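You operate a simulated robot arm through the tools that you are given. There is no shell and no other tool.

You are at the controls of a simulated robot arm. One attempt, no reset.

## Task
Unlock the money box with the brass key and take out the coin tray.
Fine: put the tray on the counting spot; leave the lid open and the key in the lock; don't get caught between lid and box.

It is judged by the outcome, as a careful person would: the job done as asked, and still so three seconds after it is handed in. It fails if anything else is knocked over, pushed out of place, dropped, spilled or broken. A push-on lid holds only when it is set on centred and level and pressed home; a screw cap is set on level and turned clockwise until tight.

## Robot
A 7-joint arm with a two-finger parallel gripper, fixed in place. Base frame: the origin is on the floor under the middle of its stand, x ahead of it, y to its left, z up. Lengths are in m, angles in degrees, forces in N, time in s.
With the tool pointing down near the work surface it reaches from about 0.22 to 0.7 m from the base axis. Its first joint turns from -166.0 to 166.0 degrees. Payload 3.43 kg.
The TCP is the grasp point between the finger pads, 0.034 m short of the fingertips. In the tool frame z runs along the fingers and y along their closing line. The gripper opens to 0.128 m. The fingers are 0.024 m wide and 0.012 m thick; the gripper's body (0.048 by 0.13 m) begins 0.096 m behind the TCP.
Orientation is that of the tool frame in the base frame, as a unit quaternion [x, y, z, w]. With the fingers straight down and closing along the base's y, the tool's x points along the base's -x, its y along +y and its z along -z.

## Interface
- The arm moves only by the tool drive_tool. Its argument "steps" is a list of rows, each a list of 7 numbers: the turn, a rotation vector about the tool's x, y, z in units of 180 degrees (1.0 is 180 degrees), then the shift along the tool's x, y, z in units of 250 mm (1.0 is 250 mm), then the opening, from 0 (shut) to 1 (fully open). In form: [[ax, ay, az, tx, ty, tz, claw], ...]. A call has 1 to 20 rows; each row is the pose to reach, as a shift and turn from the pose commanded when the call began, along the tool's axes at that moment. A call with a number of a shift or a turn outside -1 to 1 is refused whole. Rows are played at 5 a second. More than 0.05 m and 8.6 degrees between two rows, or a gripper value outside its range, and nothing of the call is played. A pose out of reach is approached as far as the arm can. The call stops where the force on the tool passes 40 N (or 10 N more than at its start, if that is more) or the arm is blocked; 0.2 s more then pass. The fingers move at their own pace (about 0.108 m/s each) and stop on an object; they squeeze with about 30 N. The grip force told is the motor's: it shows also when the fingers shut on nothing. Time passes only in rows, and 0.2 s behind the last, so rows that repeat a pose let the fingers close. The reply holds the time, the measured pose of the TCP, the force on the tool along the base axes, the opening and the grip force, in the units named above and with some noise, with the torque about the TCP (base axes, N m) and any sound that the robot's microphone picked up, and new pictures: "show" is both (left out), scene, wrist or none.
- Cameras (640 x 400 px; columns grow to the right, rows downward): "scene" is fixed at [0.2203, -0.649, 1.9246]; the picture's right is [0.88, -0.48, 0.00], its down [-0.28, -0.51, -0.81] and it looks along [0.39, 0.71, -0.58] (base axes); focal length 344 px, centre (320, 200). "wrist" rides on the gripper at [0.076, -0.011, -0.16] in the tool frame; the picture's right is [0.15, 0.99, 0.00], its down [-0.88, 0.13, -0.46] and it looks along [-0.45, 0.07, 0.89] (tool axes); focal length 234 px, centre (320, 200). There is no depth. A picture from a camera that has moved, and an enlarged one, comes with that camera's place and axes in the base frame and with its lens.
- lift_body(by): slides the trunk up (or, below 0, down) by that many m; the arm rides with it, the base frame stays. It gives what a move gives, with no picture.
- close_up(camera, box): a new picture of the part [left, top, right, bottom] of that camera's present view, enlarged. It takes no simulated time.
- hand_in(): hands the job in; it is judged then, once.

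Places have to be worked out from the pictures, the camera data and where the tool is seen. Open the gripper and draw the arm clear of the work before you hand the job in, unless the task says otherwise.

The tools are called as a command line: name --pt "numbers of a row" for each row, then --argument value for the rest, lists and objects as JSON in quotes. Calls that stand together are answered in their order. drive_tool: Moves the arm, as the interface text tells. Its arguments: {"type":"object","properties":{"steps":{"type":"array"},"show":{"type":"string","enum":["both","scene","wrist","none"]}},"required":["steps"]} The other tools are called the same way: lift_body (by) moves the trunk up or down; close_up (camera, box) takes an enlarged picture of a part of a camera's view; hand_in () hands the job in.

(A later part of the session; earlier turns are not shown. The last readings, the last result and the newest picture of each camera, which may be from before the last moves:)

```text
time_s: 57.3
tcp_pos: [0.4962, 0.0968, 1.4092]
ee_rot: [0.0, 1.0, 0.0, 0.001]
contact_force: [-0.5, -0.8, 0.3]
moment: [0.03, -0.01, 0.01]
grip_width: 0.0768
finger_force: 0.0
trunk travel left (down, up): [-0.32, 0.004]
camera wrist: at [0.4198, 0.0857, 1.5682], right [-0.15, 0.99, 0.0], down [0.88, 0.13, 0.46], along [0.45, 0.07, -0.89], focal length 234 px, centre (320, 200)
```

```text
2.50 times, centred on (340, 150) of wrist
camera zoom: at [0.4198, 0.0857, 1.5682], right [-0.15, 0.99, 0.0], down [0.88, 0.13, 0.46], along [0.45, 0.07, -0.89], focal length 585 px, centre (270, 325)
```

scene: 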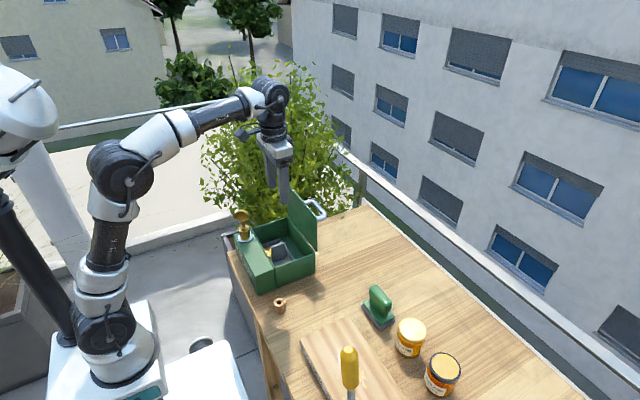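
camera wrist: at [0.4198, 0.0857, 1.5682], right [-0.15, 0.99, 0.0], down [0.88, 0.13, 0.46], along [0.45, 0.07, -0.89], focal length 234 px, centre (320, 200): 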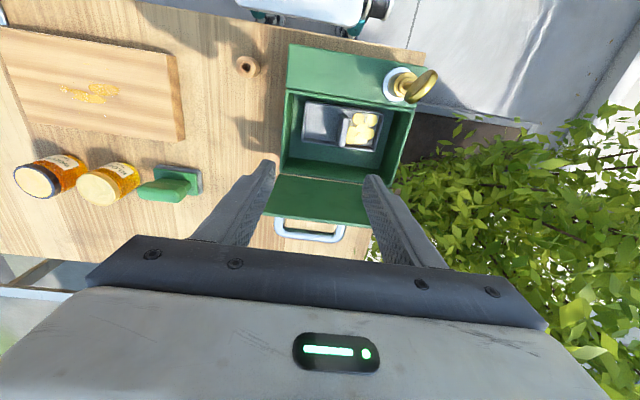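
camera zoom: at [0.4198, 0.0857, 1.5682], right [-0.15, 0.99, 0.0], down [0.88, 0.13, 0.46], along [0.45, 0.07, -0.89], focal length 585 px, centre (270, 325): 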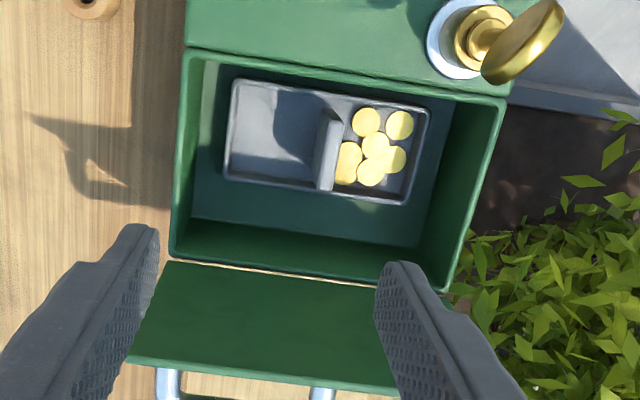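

I'll take a strong zoom of the yellow patch on the board and of the free table between board and box from this angle.

close_up --camera "wrist" --box '[50, 70, 140, 120]'

close_up --camera "wrist" --box '[170, 20, 290, 230]'

close_up --camera "wrist" --box '[0, 0, 200, 140]'

```text
7.11 times, centred on (95, 95) of wrist
camera zoom: at [0.4198, 0.0857, 1.5682], right [-0.15, 0.99, 0.0], down [0.88, 0.13, 0.46], along [0.45, 0.07, -0.89], focal length 1665 px, centre (1920, 947)
```

zoom: 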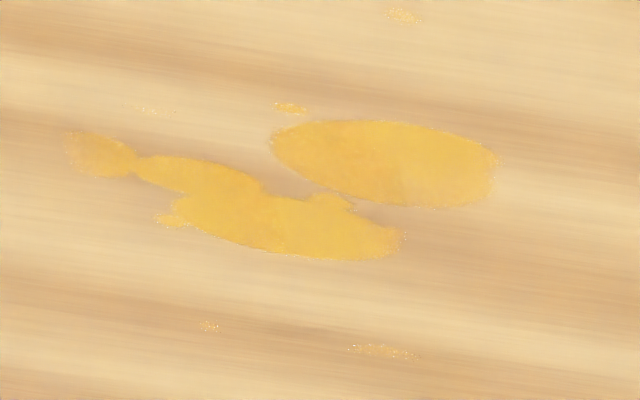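

```text
1.90 times, centred on (230, 125) of wrist
camera zoom: at [0.4198, 0.0857, 1.5682], right [-0.15, 0.99, 0.0], down [0.88, 0.13, 0.46], along [0.45, 0.07, -0.89], focal length 446 px, centre (491, 343)
```

zoom: 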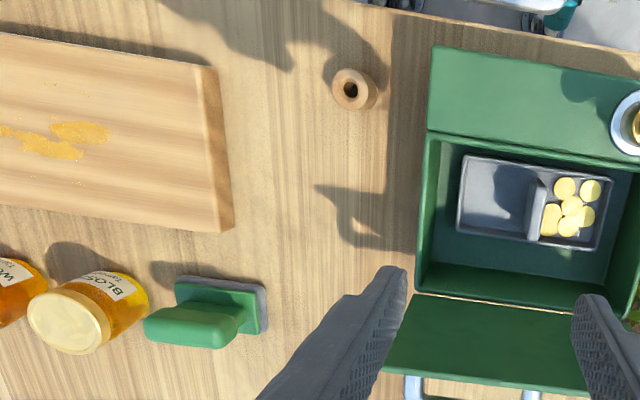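

```text
2.86 times, centred on (100, 70) of wrist
camera zoom: at [0.4198, 0.0857, 1.5682], right [-0.15, 0.99, 0.0], down [0.88, 0.13, 0.46], along [0.45, 0.07, -0.89], focal length 669 px, centre (949, 571)
```

zoom: 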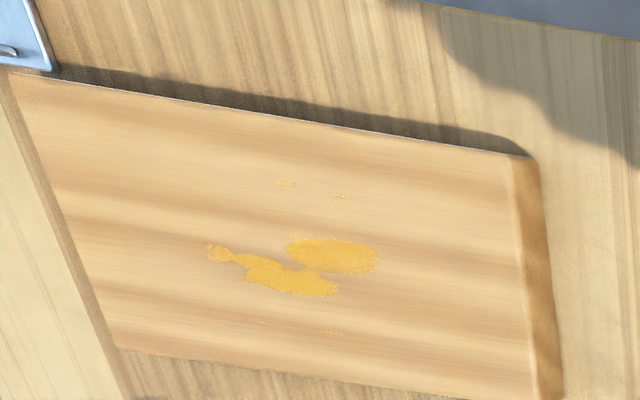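

The yellow patch is just a dusty smear. I'll zoom closely over the free area between box and board once more from this near-vertical view.

close_up --camera "wrist" --box '[180, 60, 290, 130]'

close_up --camera "wrist" --box '[180, 120, 280, 190]'

close_up --camera "wrist" --box '[100, 0, 260, 100]'

close_up --camera "wrist" --box '[20, 180, 260, 290]'

```text
5.71 times, centred on (235, 95) of wrist
camera zoom: at [0.4198, 0.0857, 1.5682], right [-0.15, 0.99, 0.0], down [0.88, 0.13, 0.46], along [0.45, 0.07, -0.89], focal length 1338 px, centre (806, 800)
```

zoom: 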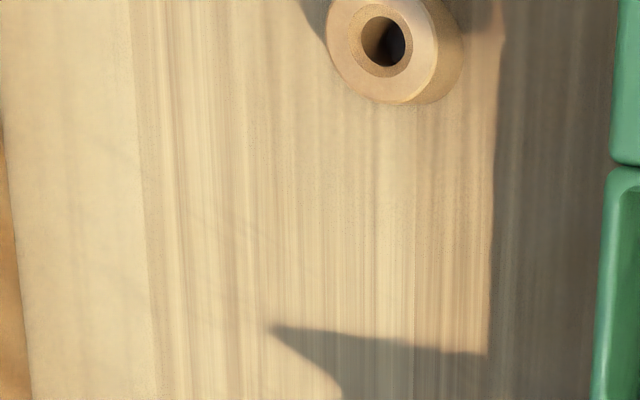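

```text
5.71 times, centred on (230, 155) of wrist
camera zoom: at [0.4198, 0.0857, 1.5682], right [-0.15, 0.99, 0.0], down [0.88, 0.13, 0.46], along [0.45, 0.07, -0.89], focal length 1338 px, centre (834, 457)
```

zoom: 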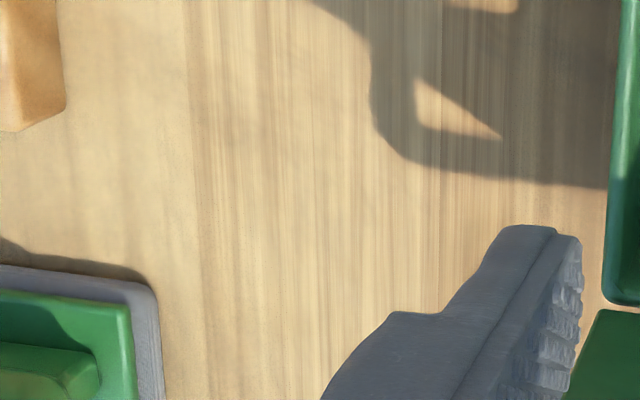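

```text
4.00 times, centred on (180, 50) of wrist
camera zoom: at [0.4198, 0.0857, 1.5682], right [-0.15, 0.99, 0.0], down [0.88, 0.13, 0.46], along [0.45, 0.07, -0.89], focal length 937 px, centre (880, 800)
```

zoom: 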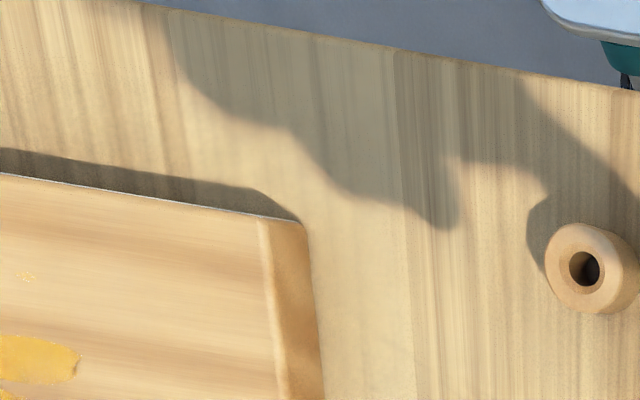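

```text
2.67 times, centred on (140, 235) of wrist
camera zoom: at [0.4198, 0.0857, 1.5682], right [-0.15, 0.99, 0.0], down [0.88, 0.13, 0.46], along [0.45, 0.07, -0.89], focal length 624 px, centre (800, 107)
```

zoom: 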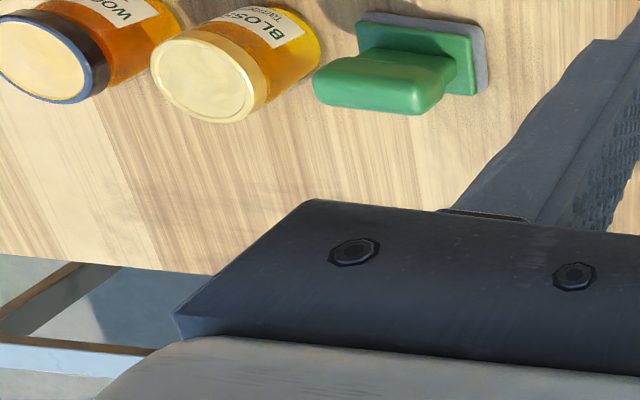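

Nothing marked so far. Before taking the tray I'll move the camera low over the free area to the right of the box to examine the wood directly.

drive_tool --pt "0 0 0 0.02 -0.15 0 0.8" --pt "0 0 0 0.04 -0.32 0 1" --pt "0 0 0 0.06 -0.49 0 1" --pt "0 0 0 0.08 -0.64 0.05 1" --pt "0 0 0 0.1 -0.7 0.2 1" --pt "0 0 0 0.1 -0.7 0.3 1" --show "wrist"

close_up --camera "wrist" --box '[220, 80, 420, 240]'

close_up --camera "wrist" --box '[230, 0, 430, 130]'

```text
time_s: 58.7
tcp_pos: [0.4726, -0.077, 1.3336]
ee_rot: [-0.001, 1.0, 0.0, 0.0]
contact_force: [0.3, -0.6, -0.6]
moment: [0.02, -0.01, 0.02]
grip_width: 0.1281
finger_force: 0.1
trunk travel left (down, up): [-0.32, 0.004]
camera wrist: at [0.3959, -0.0892, 1.4931], right [-0.15, 0.99, 0.0], down [0.88, 0.13, 0.46], along [0.45, 0.07, -0.89], focal length 234 px, centre (320, 200)
```

wrist: 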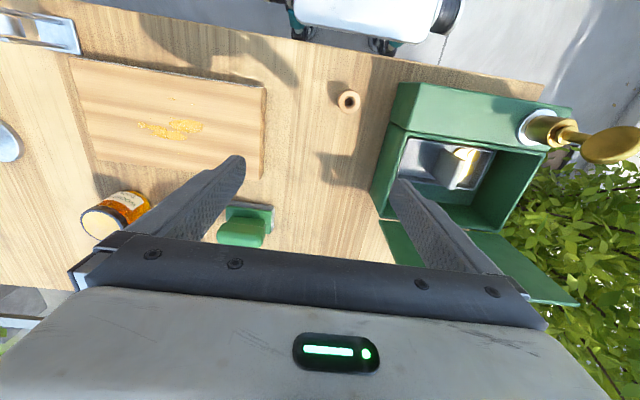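

```text
2.50 times, centred on (320, 160) of wrist
camera zoom: at [0.3959, -0.0892, 1.4931], right [-0.15, 0.99, 0.0], down [0.88, 0.13, 0.46], along [0.45, 0.07, -0.89], focal length 585 px, centre (320, 300)
```

zoom: 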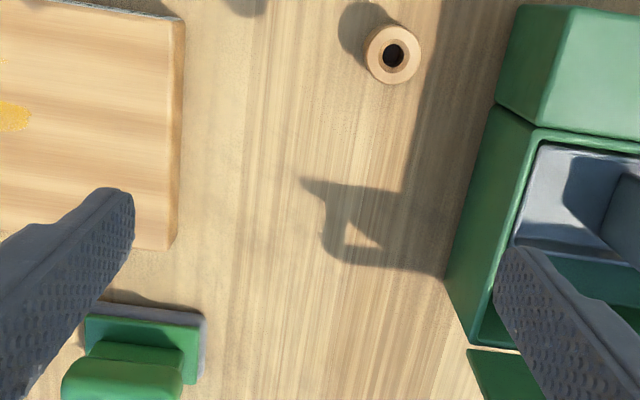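

```text
3.08 times, centred on (330, 65) of wrist
camera zoom: at [0.3959, -0.0892, 1.4931], right [-0.15, 0.99, 0.0], down [0.88, 0.13, 0.46], along [0.45, 0.07, -0.89], focal length 720 px, centre (289, 615)
```

zoom: 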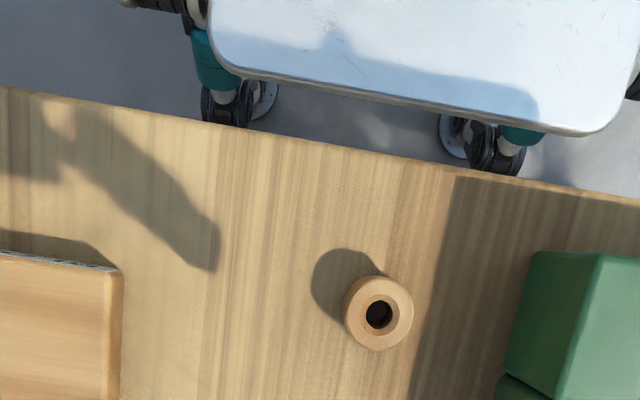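

The free area shows plain wood only. I'll check the whole board top at high zoom for anything printed on it, and the right part of the table.

close_up --camera "wrist" --box '[60, 50, 280, 190]'

close_up --camera "wrist" --box '[0, 0, 120, 200]'

close_up --camera "wrist" --box '[0, 150, 160, 330]'

```text
2.86 times, centred on (170, 120) of wrist
camera zoom: at [0.3959, -0.0892, 1.4931], right [-0.15, 0.99, 0.0], down [0.88, 0.13, 0.46], along [0.45, 0.07, -0.89], focal length 669 px, centre (749, 429)
```

zoom: 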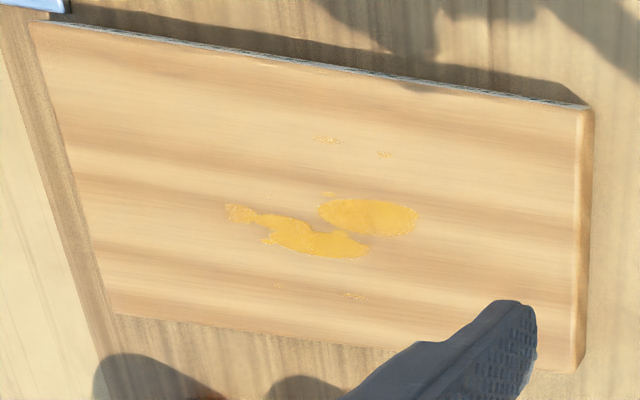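

```text
2.00 times, centred on (60, 100) of wrist
camera zoom: at [0.3959, -0.0892, 1.4931], right [-0.15, 0.99, 0.0], down [0.88, 0.13, 0.46], along [0.45, 0.07, -0.89], focal length 468 px, centre (840, 400)
```

zoom: 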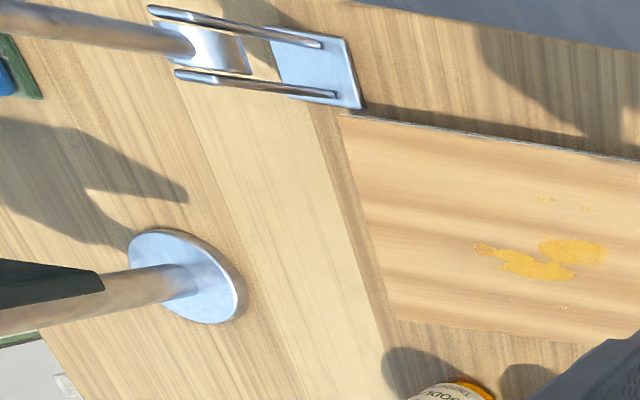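

```text
2.22 times, centred on (80, 240) of wrist
camera zoom: at [0.3959, -0.0892, 1.4931], right [-0.15, 0.99, 0.0], down [0.88, 0.13, 0.46], along [0.45, 0.07, -0.89], focal length 520 px, centre (853, 111)
```

zoom: 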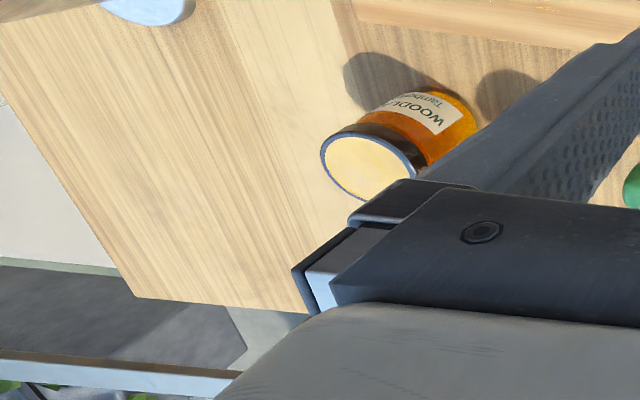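

I still can't find a printed mark; a faint outline in a wood-like tone is possible, so I'll scan the free tabletop at very high zoom.

close_up --camera "scene" --box '[295, 280, 345, 312]'

close_up --camera "scene" --box '[320, 255, 370, 287]'

close_up --camera "scene" --box '[325, 280, 375, 312]'

close_up --camera "wrist" --box '[275, 90, 355, 200]'

close_up --camera "wrist" --box '[270, 170, 390, 250]'

```text
12.50 times, centred on (320, 296) of scene
camera zoom: at [0.2203, -0.649, 1.9246], right [0.88, -0.48, 0.0], down [-0.28, -0.51, -0.81], along [0.39, 0.71, -0.58], focal length 4306 px, centre (320, -1000)
```

zoom: 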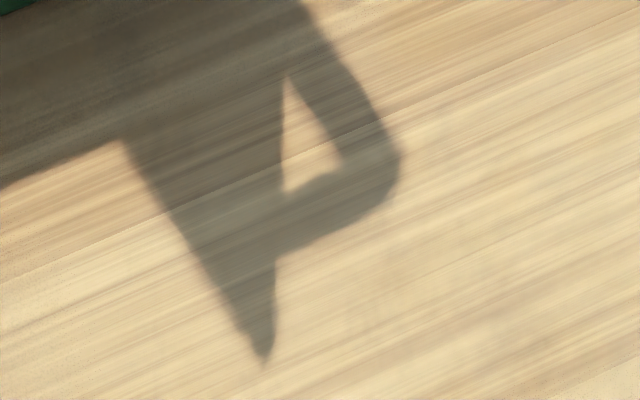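

```text
12.50 times, centred on (345, 271) of scene
camera zoom: at [0.2203, -0.649, 1.9246], right [0.88, -0.48, 0.0], down [-0.28, -0.51, -0.81], along [0.39, 0.71, -0.58], focal length 4306 px, centre (8, -688)
```

zoom: 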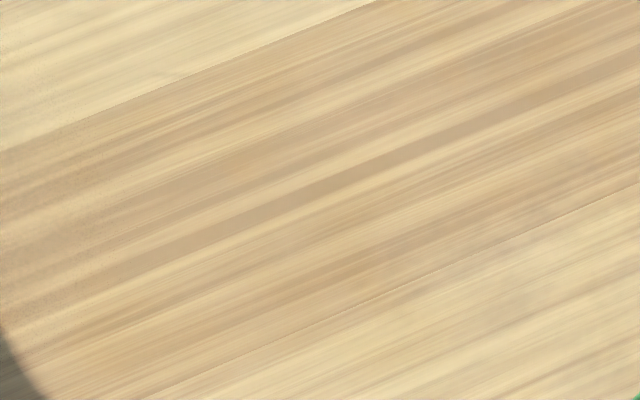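

```text
12.50 times, centred on (350, 296) of scene
camera zoom: at [0.2203, -0.649, 1.9246], right [0.88, -0.48, 0.0], down [-0.28, -0.51, -0.81], along [0.39, 0.71, -0.58], focal length 4306 px, centre (-55, -1000)
```

zoom: 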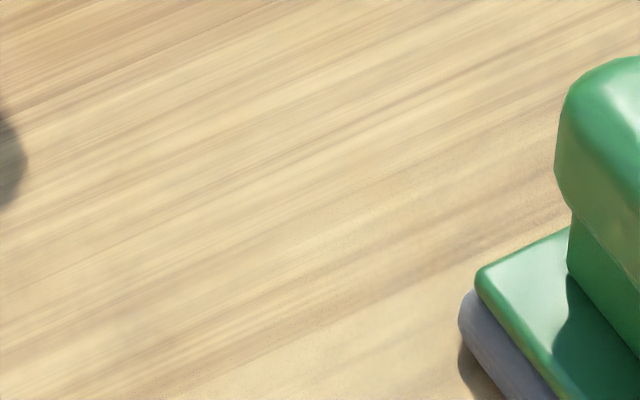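

```text
3.64 times, centred on (315, 145) of wrist
camera zoom: at [0.3959, -0.0892, 1.4931], right [-0.15, 0.99, 0.0], down [0.88, 0.13, 0.46], along [0.45, 0.07, -0.89], focal length 852 px, centre (338, 400)
```

zoom: 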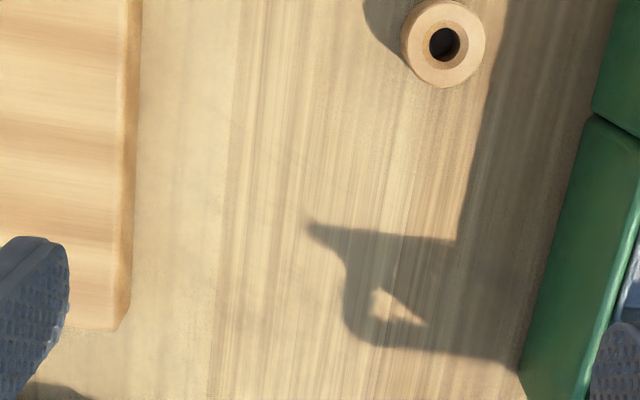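

```text
5.00 times, centred on (330, 210) of wrist
camera zoom: at [0.3959, -0.0892, 1.4931], right [-0.15, 0.99, 0.0], down [0.88, 0.13, 0.46], along [0.45, 0.07, -0.89], focal length 1171 px, centre (270, 150)
```

zoom: 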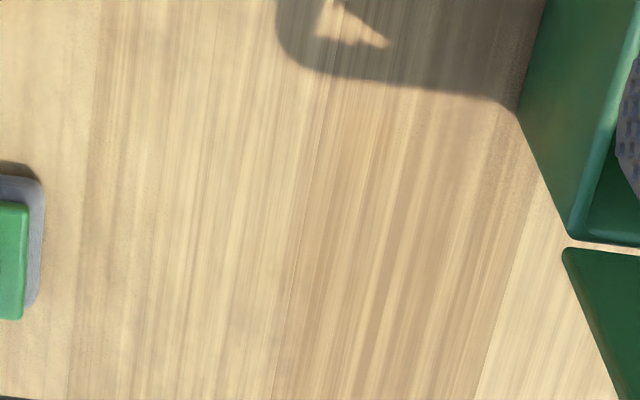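

There is a hint of a faint diagonal line crossing the grain around the gap between board and key holder. I'll zoom on it.

close_up --camera "wrist" --box '[275, 105, 335, 145]'

close_up --camera "wrist" --box '[260, 60, 350, 120]'

close_up --camera "wrist" --box '[265, 135, 325, 175]'

```text
10.00 times, centred on (305, 125) of wrist
camera zoom: at [0.3959, -0.0892, 1.4931], right [-0.15, 0.99, 0.0], down [0.88, 0.13, 0.46], along [0.45, 0.07, -0.89], focal length 2342 px, centre (470, 950)
```

zoom: 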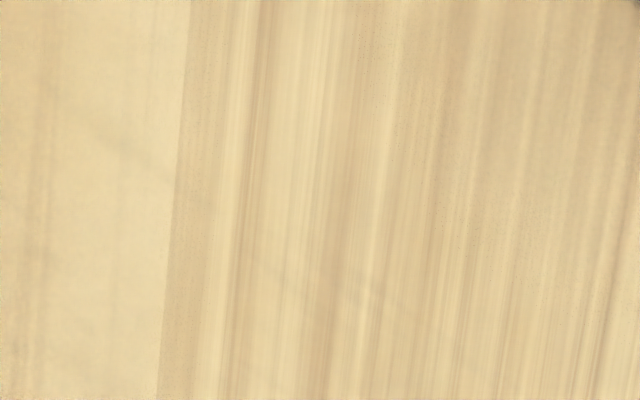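

```text
6.67 times, centred on (305, 90) of wrist
camera zoom: at [0.3959, -0.0892, 1.4931], right [-0.15, 0.99, 0.0], down [0.88, 0.13, 0.46], along [0.45, 0.07, -0.89], focal length 1561 px, centre (420, 933)
```

zoom: 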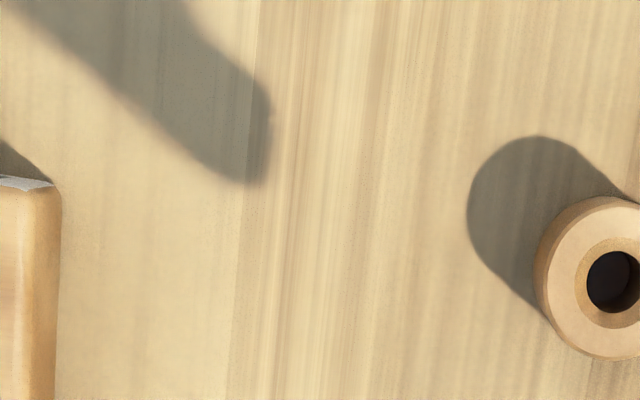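

```text
10.00 times, centred on (295, 155) of wrist
camera zoom: at [0.3959, -0.0892, 1.4931], right [-0.15, 0.99, 0.0], down [0.88, 0.13, 0.46], along [0.45, 0.07, -0.89], focal length 2342 px, centre (570, 650)
```

zoom: 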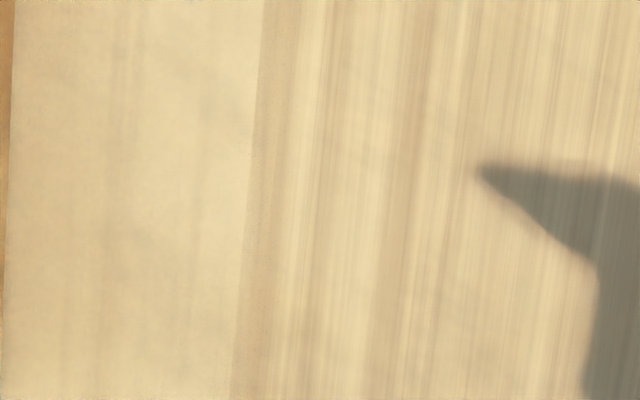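

Only plain, slightly worn wood: no mark I can identify. I'll now fetch the tray; first back up and over to its grip plate at about (0.494, 0.136), staying above the lid's top edge.

drive_tool --pt "0 0 0 0 0 -0.17 0.8" --pt "0 0 0 0 0.05 -0.32 0.6" --pt "0 0 0 -0.02 0.22 -0.32 0.45" --pt "0 0 0 -0.04 0.39 -0.32 0.45" --pt "0 0 0 -0.06 0.56 -0.32 0.45" --pt "0 0 0 -0.08 0.73 -0.32 0.45" --pt "0 0 0 -0.086 0.852 -0.32 0.45" --pt "0 0 0 -0.086 0.852 -0.32 0.45" --show "wrist"

close_up --camera "wrist" --box '[230, 60, 410, 220]'

close_up --camera "scene" --box '[235, 190, 325, 290]'

```text
time_s: 60.5
tcp_pos: [0.4925, 0.136, 1.4146]
ee_rot: [-0.001, 1.0, 0.001, 0.001]
contact_force: [0.1, 0.0, 0.9]
moment: [-0.02, -0.02, -0.01]
grip_width: 0.0577
finger_force: 0.1
trunk travel left (down, up): [-0.32, 0.004]
camera wrist: at [0.4162, 0.1249, 1.5741], right [-0.15, 0.99, 0.0], down [0.88, 0.13, 0.46], along [0.45, 0.07, -0.89], focal length 234 px, centre (320, 200)
```

wrist: 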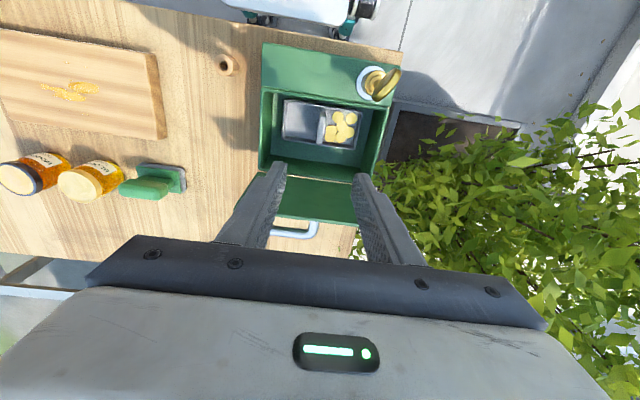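

```text
2.50 times, centred on (320, 140) of wrist
camera zoom: at [0.4162, 0.1249, 1.5741], right [-0.15, 0.99, 0.0], down [0.88, 0.13, 0.46], along [0.45, 0.07, -0.89], focal length 585 px, centre (320, 350)
```

zoom: 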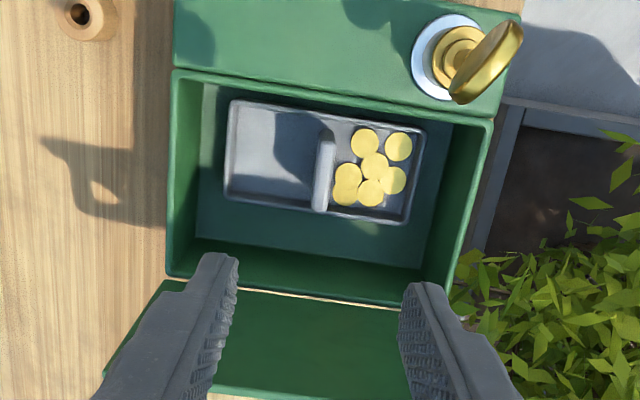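

```text
4.00 times, centred on (280, 240) of scene
camera zoom: at [0.2203, -0.649, 1.9246], right [0.88, -0.48, 0.0], down [-0.28, -0.51, -0.81], along [0.39, 0.71, -0.58], focal length 1378 px, centre (480, 40)
```

zoom: 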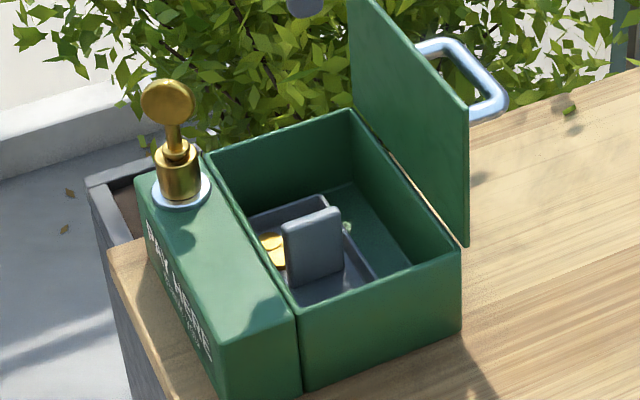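

The plate's centre is at about (0.490, 0.1385), aligned with x. I'll shift slightly and lower partway, then check before going into the box.

drive_tool --pt "0 0 0 0.003 0.005 0.15 0.4" --pt "0 0 0 0.006 0.01 0.32 0.4" --pt "0 0 0 0.006 0.01 0.48 0.4" --pt "0 0 0 0.006 0.01 0.62 0.4" --show "wrist"

close_up --camera "wrist" --box '[230, 60, 410, 220]'

close_up --camera "scene" --box '[225, 180, 335, 290]'

```text
time_s: 61.5
tcp_pos: [0.4913, 0.1366, 1.2581]
ee_rot: [-0.001, 1.0, 0.001, 0.001]
contact_force: [-0.5, -1.7, -0.4]
moment: [0.0, -0.01, -0.01]
grip_width: 0.0512
finger_force: 0.1
trunk travel left (down, up): [-0.32, 0.004]
camera wrist: at [0.4154, 0.1244, 1.4167], right [-0.15, 0.99, 0.0], down [0.88, 0.13, 0.46], along [0.45, 0.07, -0.89], focal length 234 px, centre (320, 200)
```

wrist: 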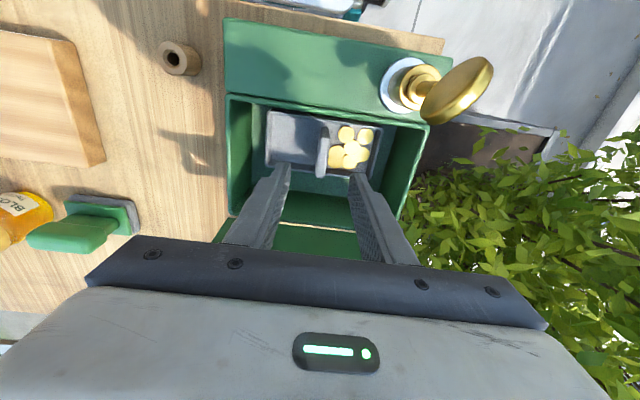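

```text
2.50 times, centred on (320, 140) of wrist
camera zoom: at [0.4154, 0.1244, 1.4167], right [-0.15, 0.99, 0.0], down [0.88, 0.13, 0.46], along [0.45, 0.07, -0.89], focal length 585 px, centre (320, 350)
```

zoom: 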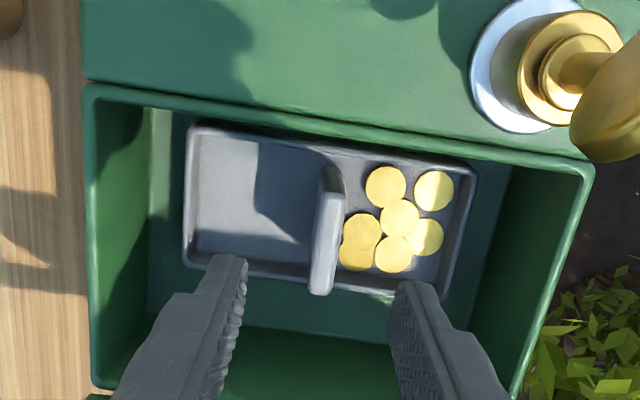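

```text
3.64 times, centred on (280, 235) of scene
camera zoom: at [0.2203, -0.649, 1.9246], right [0.88, -0.48, 0.0], down [-0.28, -0.51, -0.81], along [0.39, 0.71, -0.58], focal length 1253 px, centre (466, 73)
```

zoom: 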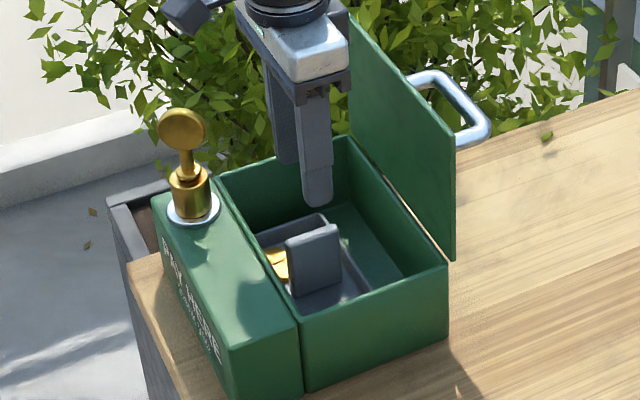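

The plate is about 3 mm further in +y. I'll correct and lower around it to TCP z≈1.163 (tips about 2.5 cm above the tray floor).

drive_tool --pt "0 0 0 0.002 0.006 0.1 0.4" --pt "0 0 0 0.004 0.012 0.22 0.4" --pt "0 0 0 0.004 0.012 0.32 0.4" --pt "0 0 0 0.004 0.012 0.38 0.4" --show "wrist"

close_up --camera "wrist" --box '[240, 100, 400, 240]'

close_up --camera "scene" --box '[235, 190, 325, 290]'

```text
time_s: 62.5
tcp_pos: [0.492, 0.1409, 1.1651]
ee_rot: [-0.001, 1.0, 0.002, 0.001]
contact_force: [0.2, 0.5, 0.5]
moment: [0.05, -0.02, 0.01]
grip_width: 0.0513
finger_force: 0.1
trunk travel left (down, up): [-0.32, 0.004]
camera wrist: at [0.4158, 0.1286, 1.324], right [-0.15, 0.99, 0.0], down [0.88, 0.13, 0.46], along [0.45, 0.07, -0.89], focal length 234 px, centre (320, 200)
```

wrist: 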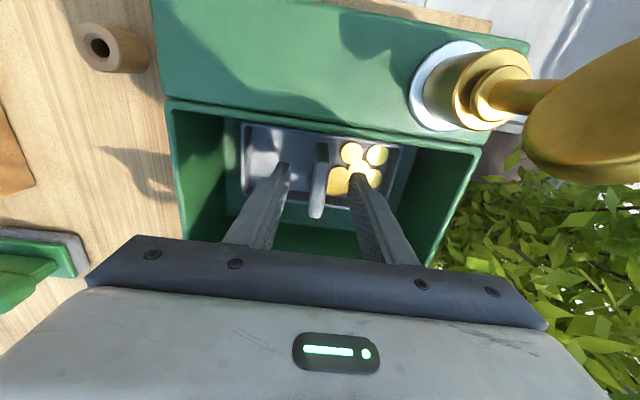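

```text
2.86 times, centred on (320, 170) of wrist
camera zoom: at [0.4158, 0.1286, 1.324], right [-0.15, 0.99, 0.0], down [0.88, 0.13, 0.46], along [0.45, 0.07, -0.89], focal length 669 px, centre (320, 286)
```

zoom: 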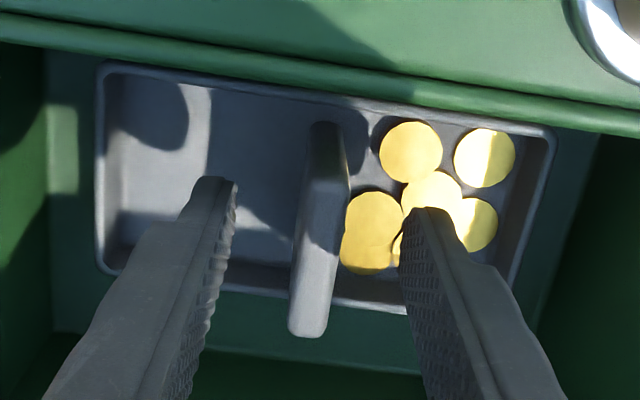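

```text
4.00 times, centred on (280, 240) of scene
camera zoom: at [0.2203, -0.649, 1.9246], right [0.88, -0.48, 0.0], down [-0.28, -0.51, -0.81], along [0.39, 0.71, -0.58], focal length 1378 px, centre (480, 40)
```

zoom: 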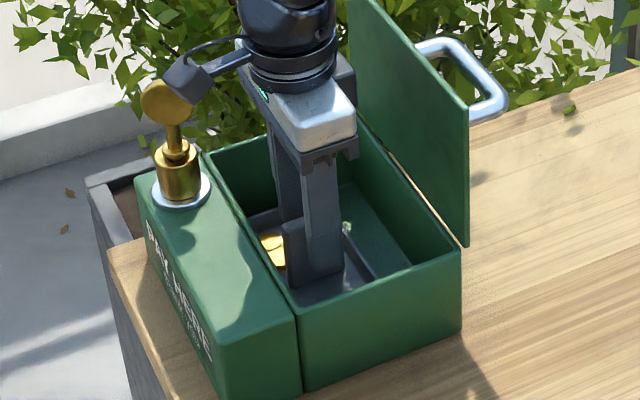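

The plate is centred between the fingers, and the camera head is clear of the key. Closing now.

drive_tool --pt "0 0 0 0 0 0 0.2" --pt "0 0 0 0 0 0 0" --pt "0 0 0 0 0 0 0" --pt "0 0 0 0 0 0 0" --show "wrist"

close_up --camera "wrist" --box '[240, 100, 400, 240]'

```text
time_s: 63.5
tcp_pos: [0.4928, 0.1396, 1.1649]
ee_rot: [0.0, 1.0, 0.0, 0.001]
contact_force: [-0.2, 0.2, 0.1]
moment: [-0.02, 0.01, -0.02]
grip_width: 0.0114
finger_force: 30.4
trunk travel left (down, up): [-0.32, 0.004]
camera wrist: at [0.4158, 0.1286, 1.3244], right [-0.15, 0.99, 0.0], down [0.88, 0.13, 0.46], along [0.45, 0.07, -0.89], focal length 234 px, centre (320, 200)
```

wrist: 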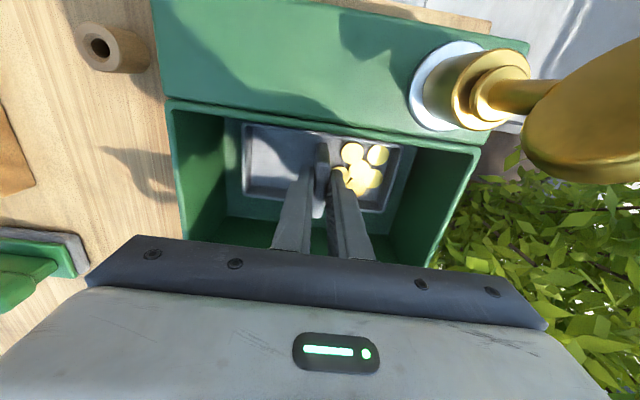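

```text
2.86 times, centred on (320, 170) of wrist
camera zoom: at [0.4158, 0.1286, 1.3244], right [-0.15, 0.99, 0.0], down [0.88, 0.13, 0.46], along [0.45, 0.07, -0.89], focal length 669 px, centre (320, 286)
```

zoom: 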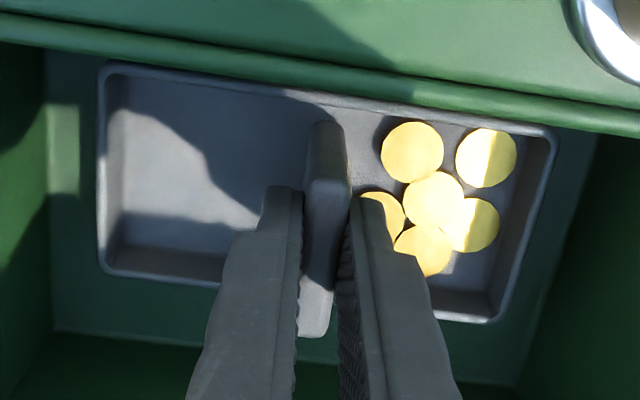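

The plate is held (11 mm, 30 N). I'll lift the tray smoothly and straight up, watching that it stays level and the coins stay in.

drive_tool --pt "0 0 0 0 0 -0.01 0" --pt "0 0 0 0 0 -0.03 0" --pt "0 0 0 0 0 -0.07 0" --pt "0 0 0 0 0 -0.13 0" --pt "0 0 0 0 0 -0.2 0" --pt "0 0 0 0 0 -0.28 0" --pt "0 0 0 0 0 -0.36 0" --pt "0 0 0 0 0 -0.44 0" --pt "0 0 0 0 0 -0.51 0" --pt "0 0 0 0 0 -0.57 0" --pt "0 0 0 0 0 -0.61 0" --pt "0 0 0 0 0 -0.63 0" --show "both"

close_up --camera "scene" --box '[225, 170, 335, 290]'

close_up --camera "wrist" --box '[220, 90, 420, 240]'

```text
time_s: 66.1
tcp_pos: [0.4902, 0.1405, 1.3209]
ee_rot: [-0.001, 1.0, 0.001, 0.001]
contact_force: [-0.2, 0.3, -0.4]
moment: [-0.02, 0.0, 0.0]
grip_width: 0.0001
finger_force: 29.8
trunk travel left (down, up): [-0.32, 0.004]
camera wrist: at [0.4142, 0.1293, 1.4802], right [-0.15, 0.99, 0.0], down [0.88, 0.13, 0.46], along [0.45, 0.07, -0.89], focal length 234 px, centre (320, 200)
```

scene: 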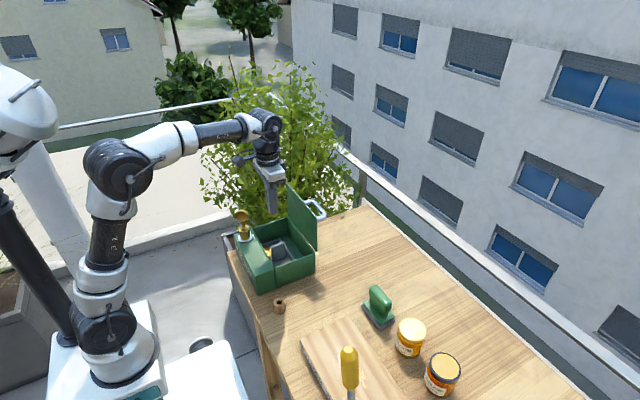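
wrist: 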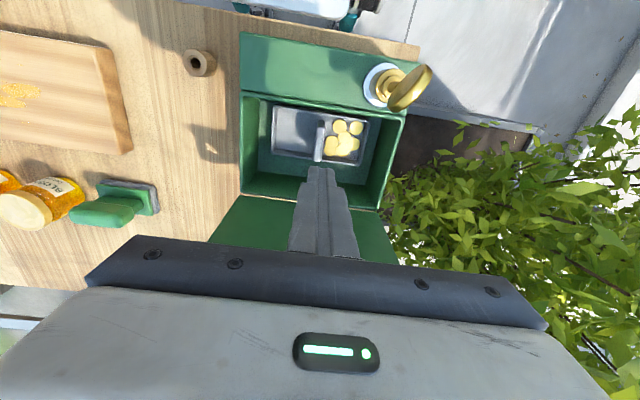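

```text
3.33 times, centred on (280, 230) of scene
camera zoom: at [0.2203, -0.649, 1.9246], right [0.88, -0.48, 0.0], down [-0.28, -0.51, -0.81], along [0.39, 0.71, -0.58], focal length 1148 px, centre (453, 100)
```

zoom: 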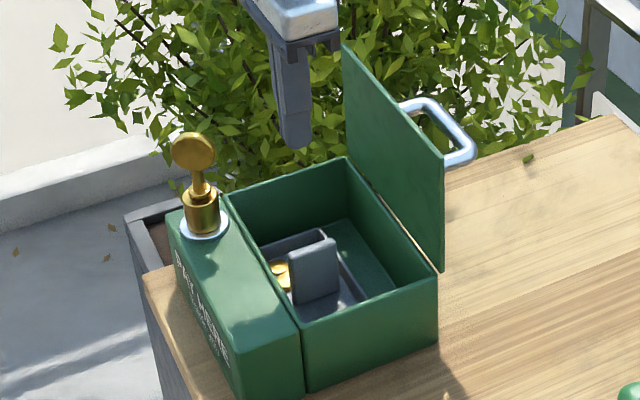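

```text
2.67 times, centred on (320, 165) of wrist
camera zoom: at [0.4142, 0.1293, 1.4802], right [-0.15, 0.99, 0.0], down [0.88, 0.13, 0.46], along [0.45, 0.07, -0.89], focal length 624 px, centre (320, 293)
```

zoom: 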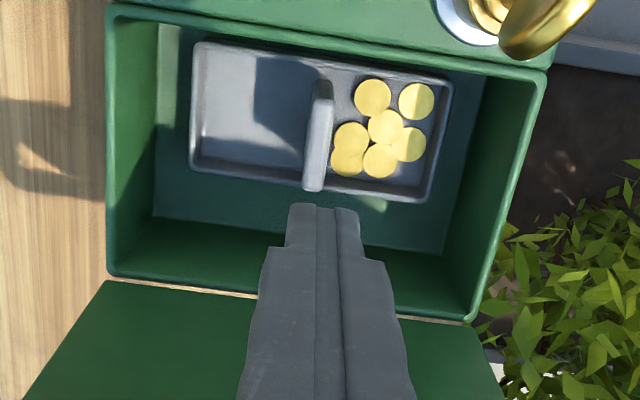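

The fingers slipped off the plate on the way up (opening now 0), and the tray sits in the box as before with all coins in it. My recheck puts the plate's top nearer z≈1.155, so I only held its upper 2 cm; I'll go back and grip it about 2.5 cm deeper.

drive_tool --pt "0 0 0 0 0 0 0.3" --pt "0 0 0 -0.008 0 0.05 0.4" --pt "0 0 0 -0.016 0 0.2 0.4" --pt "0 0 0 -0.016 0 0.36 0.4" --pt "0 0 0 -0.016 0 0.5 0.4" --pt "0 0 0 -0.016 0 0.6 0.4" --pt "0 0 0 -0.016 0 0.67 0.4" --pt "0 0 0 -0.016 0 0.71 0.4" --show "wrist"

close_up --camera "wrist" --box '[240, 100, 400, 240]'

close_up --camera "scene" --box '[245, 200, 315, 280]'

```text
time_s: 67.9
tcp_pos: [0.4948, 0.1418, 1.1434]
ee_rot: [-0.002, 1.0, 0.001, 0.001]
contact_force: [-0.5, -0.1, 0.4]
moment: [-0.03, -0.01, -0.04]
grip_width: 0.0512
finger_force: 0.0
trunk travel left (down, up): [-0.32, 0.004]
camera wrist: at [0.4182, 0.1289, 1.303], right [-0.15, 0.99, 0.0], down [0.88, 0.13, 0.46], along [0.45, 0.07, -0.89], focal length 234 px, centre (320, 200)
```

wrist: 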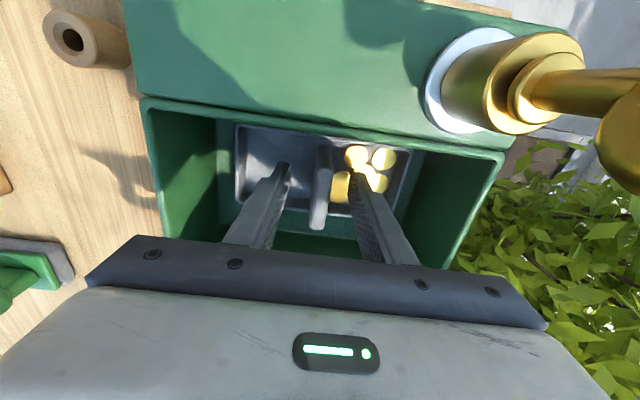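

```text
2.86 times, centred on (320, 170) of wrist
camera zoom: at [0.4182, 0.1289, 1.303], right [-0.15, 0.99, 0.0], down [0.88, 0.13, 0.46], along [0.45, 0.07, -0.89], focal length 669 px, centre (320, 286)
```

zoom: 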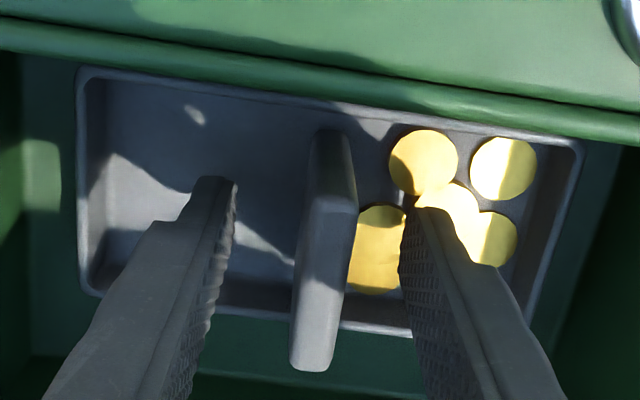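

```text
5.00 times, centred on (280, 240) of scene
camera zoom: at [0.2203, -0.649, 1.9246], right [0.88, -0.48, 0.0], down [-0.28, -0.51, -0.81], along [0.39, 0.71, -0.58], focal length 1722 px, centre (520, 0)
```

zoom: 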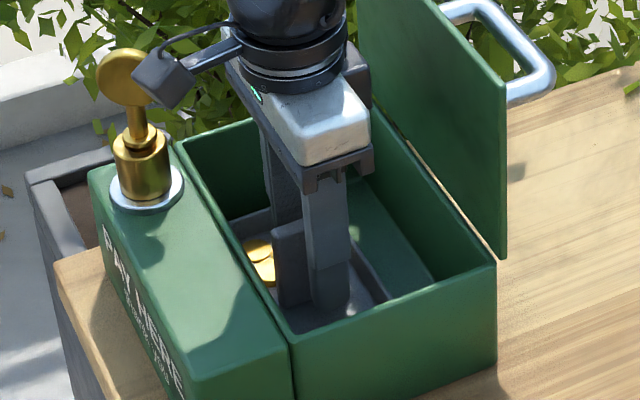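

The fingers now reach well down both sides of the plate. I'll close, lift just 1 cm and check that it holds.

drive_tool --pt "0 0 0 0 0 0 0.2" --pt "0 0 0 0 0 0 0" --pt "0 0 0 0 0 0 0" --pt "0 0 0 0 0 0 0" --pt "0 0 0 0 0 -0.008 0" --pt "0 0 0 0 0 -0.02 0" --pt "0 0 0 0 0 -0.032 0" --pt "0 0 0 0 0 -0.04 0" --show "wrist"

close_up --camera "wrist" --box '[240, 100, 400, 240]'

close_up --camera "scene" --box '[245, 200, 315, 280]'

```text
time_s: 69.7
tcp_pos: [0.4942, 0.1412, 1.1536]
ee_rot: [0.0, 1.0, 0.001, 0.001]
contact_force: [0.6, 0.7, -2.3]
moment: [0.01, 0.02, -0.01]
grip_width: 0.0116
finger_force: 29.8
trunk travel left (down, up): [-0.32, 0.004]
camera wrist: at [0.4182, 0.1292, 1.3131], right [-0.15, 0.99, 0.0], down [0.88, 0.13, 0.46], along [0.45, 0.07, -0.89], focal length 234 px, centre (320, 200)
```

wrist: 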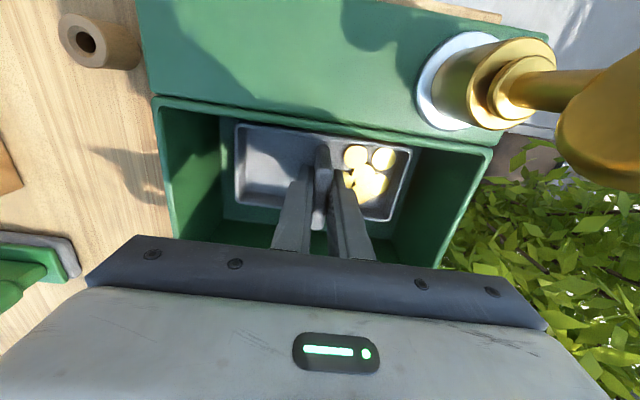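

```text
2.86 times, centred on (320, 170) of wrist
camera zoom: at [0.4182, 0.1292, 1.3131], right [-0.15, 0.99, 0.0], down [0.88, 0.13, 0.46], along [0.45, 0.07, -0.89], focal length 669 px, centre (320, 286)
```

zoom: 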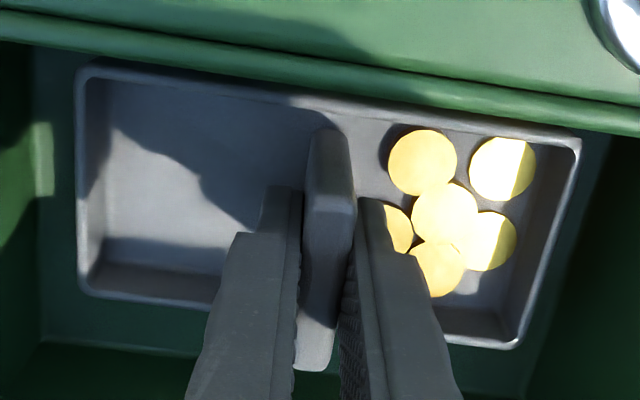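

```text
5.00 times, centred on (280, 240) of scene
camera zoom: at [0.2203, -0.649, 1.9246], right [0.88, -0.48, 0.0], down [-0.28, -0.51, -0.81], along [0.39, 0.71, -0.58], focal length 1722 px, centre (520, 0)
```

zoom: 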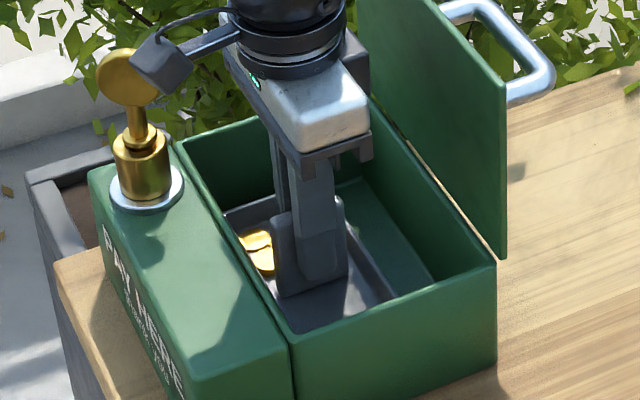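

It holds: the tray rises with the gripper, weighing about 2–3 N. I'll continue lifting slowly and check again.

drive_tool --pt "0 0 0 0 0 -0.03 0" --pt "0 0 0 0 0 -0.07 0" --pt "0 0 0 0 0 -0.12 0" --pt "0 0 0 0 0 -0.17 0" --pt "0 0 0 0 0 -0.22 0" --pt "0 0 0 0 0 -0.26 0" --show "none"

close_up --camera "scene" --box '[235, 180, 325, 280]'

close_up --camera "wrist" --box '[230, 90, 410, 240]'

```text
time_s: 71.1
tcp_pos: [0.4942, 0.1418, 1.22]
ee_rot: [-0.001, 1.0, 0.001, 0.001]
contact_force: [-0.3, -0.5, -0.7]
moment: [-0.01, 0.03, 0.02]
grip_width: 0.0118
finger_force: 29.6
trunk travel left (down, up): [-0.32, 0.004]
```

```text
4.00 times, centred on (280, 230) of scene
camera zoom: at [0.2203, -0.649, 1.9246], right [0.88, -0.48, 0.0], down [-0.28, -0.51, -0.81], along [0.39, 0.71, -0.58], focal length 1378 px, centre (480, 80)
```

zoom: 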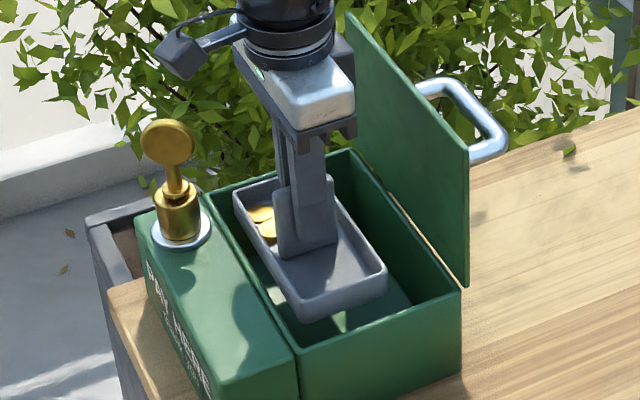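

```text
2.67 times, centred on (320, 165) of wrist
camera zoom: at [0.4179, 0.1292, 1.3789], right [-0.15, 0.99, 0.0], down [0.88, 0.13, 0.46], along [0.45, 0.07, -0.89], focal length 624 px, centre (320, 293)
```

zoom: 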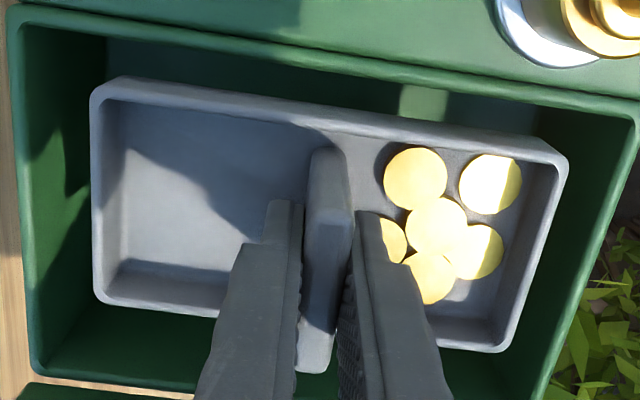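

The tray is out and level with all coins inside. While I hold it, I'll take one more look at the faint curved traces on the tabletop, at medium zoom.

close_up --camera "scene" --box '[395, 250, 465, 300]'

close_up --camera "scene" --box '[300, 230, 420, 320]'

close_up --camera "scene" --box '[260, 280, 340, 340]'

```text
8.00 times, centred on (430, 275) of scene
camera zoom: at [0.2203, -0.649, 1.9246], right [0.88, -0.48, 0.0], down [-0.28, -0.51, -0.81], along [0.39, 0.71, -0.58], focal length 2756 px, centre (-560, -400)
```

zoom: 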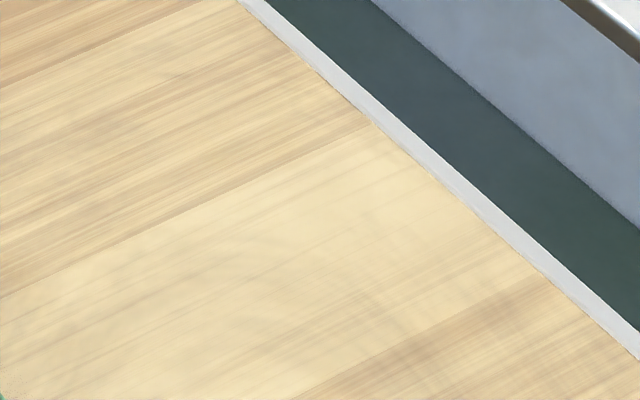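

```text
4.44 times, centred on (360, 275) of scene
camera zoom: at [0.2203, -0.649, 1.9246], right [0.88, -0.48, 0.0], down [-0.28, -0.51, -0.81], along [0.39, 0.71, -0.58], focal length 1531 px, centre (142, -133)
```

zoom: 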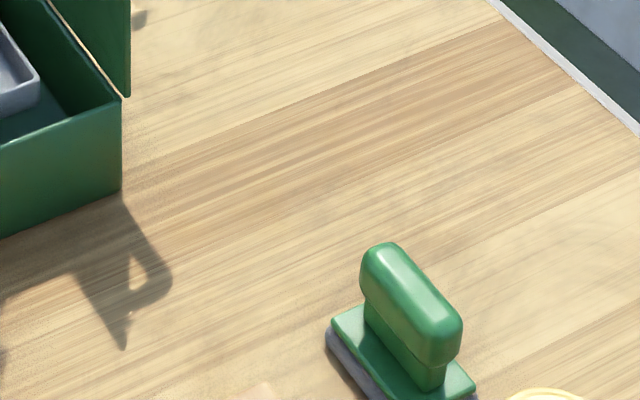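

```text
6.67 times, centred on (300, 310) of scene
camera zoom: at [0.2203, -0.649, 1.9246], right [0.88, -0.48, 0.0], down [-0.28, -0.51, -0.81], along [0.39, 0.71, -0.58], focal length 2297 px, centre (453, -533)
```

zoom: 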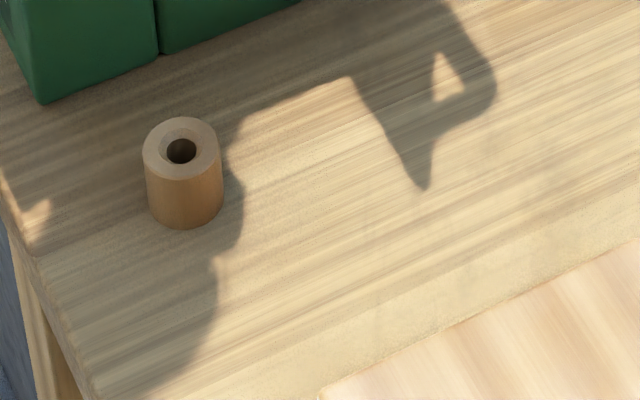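

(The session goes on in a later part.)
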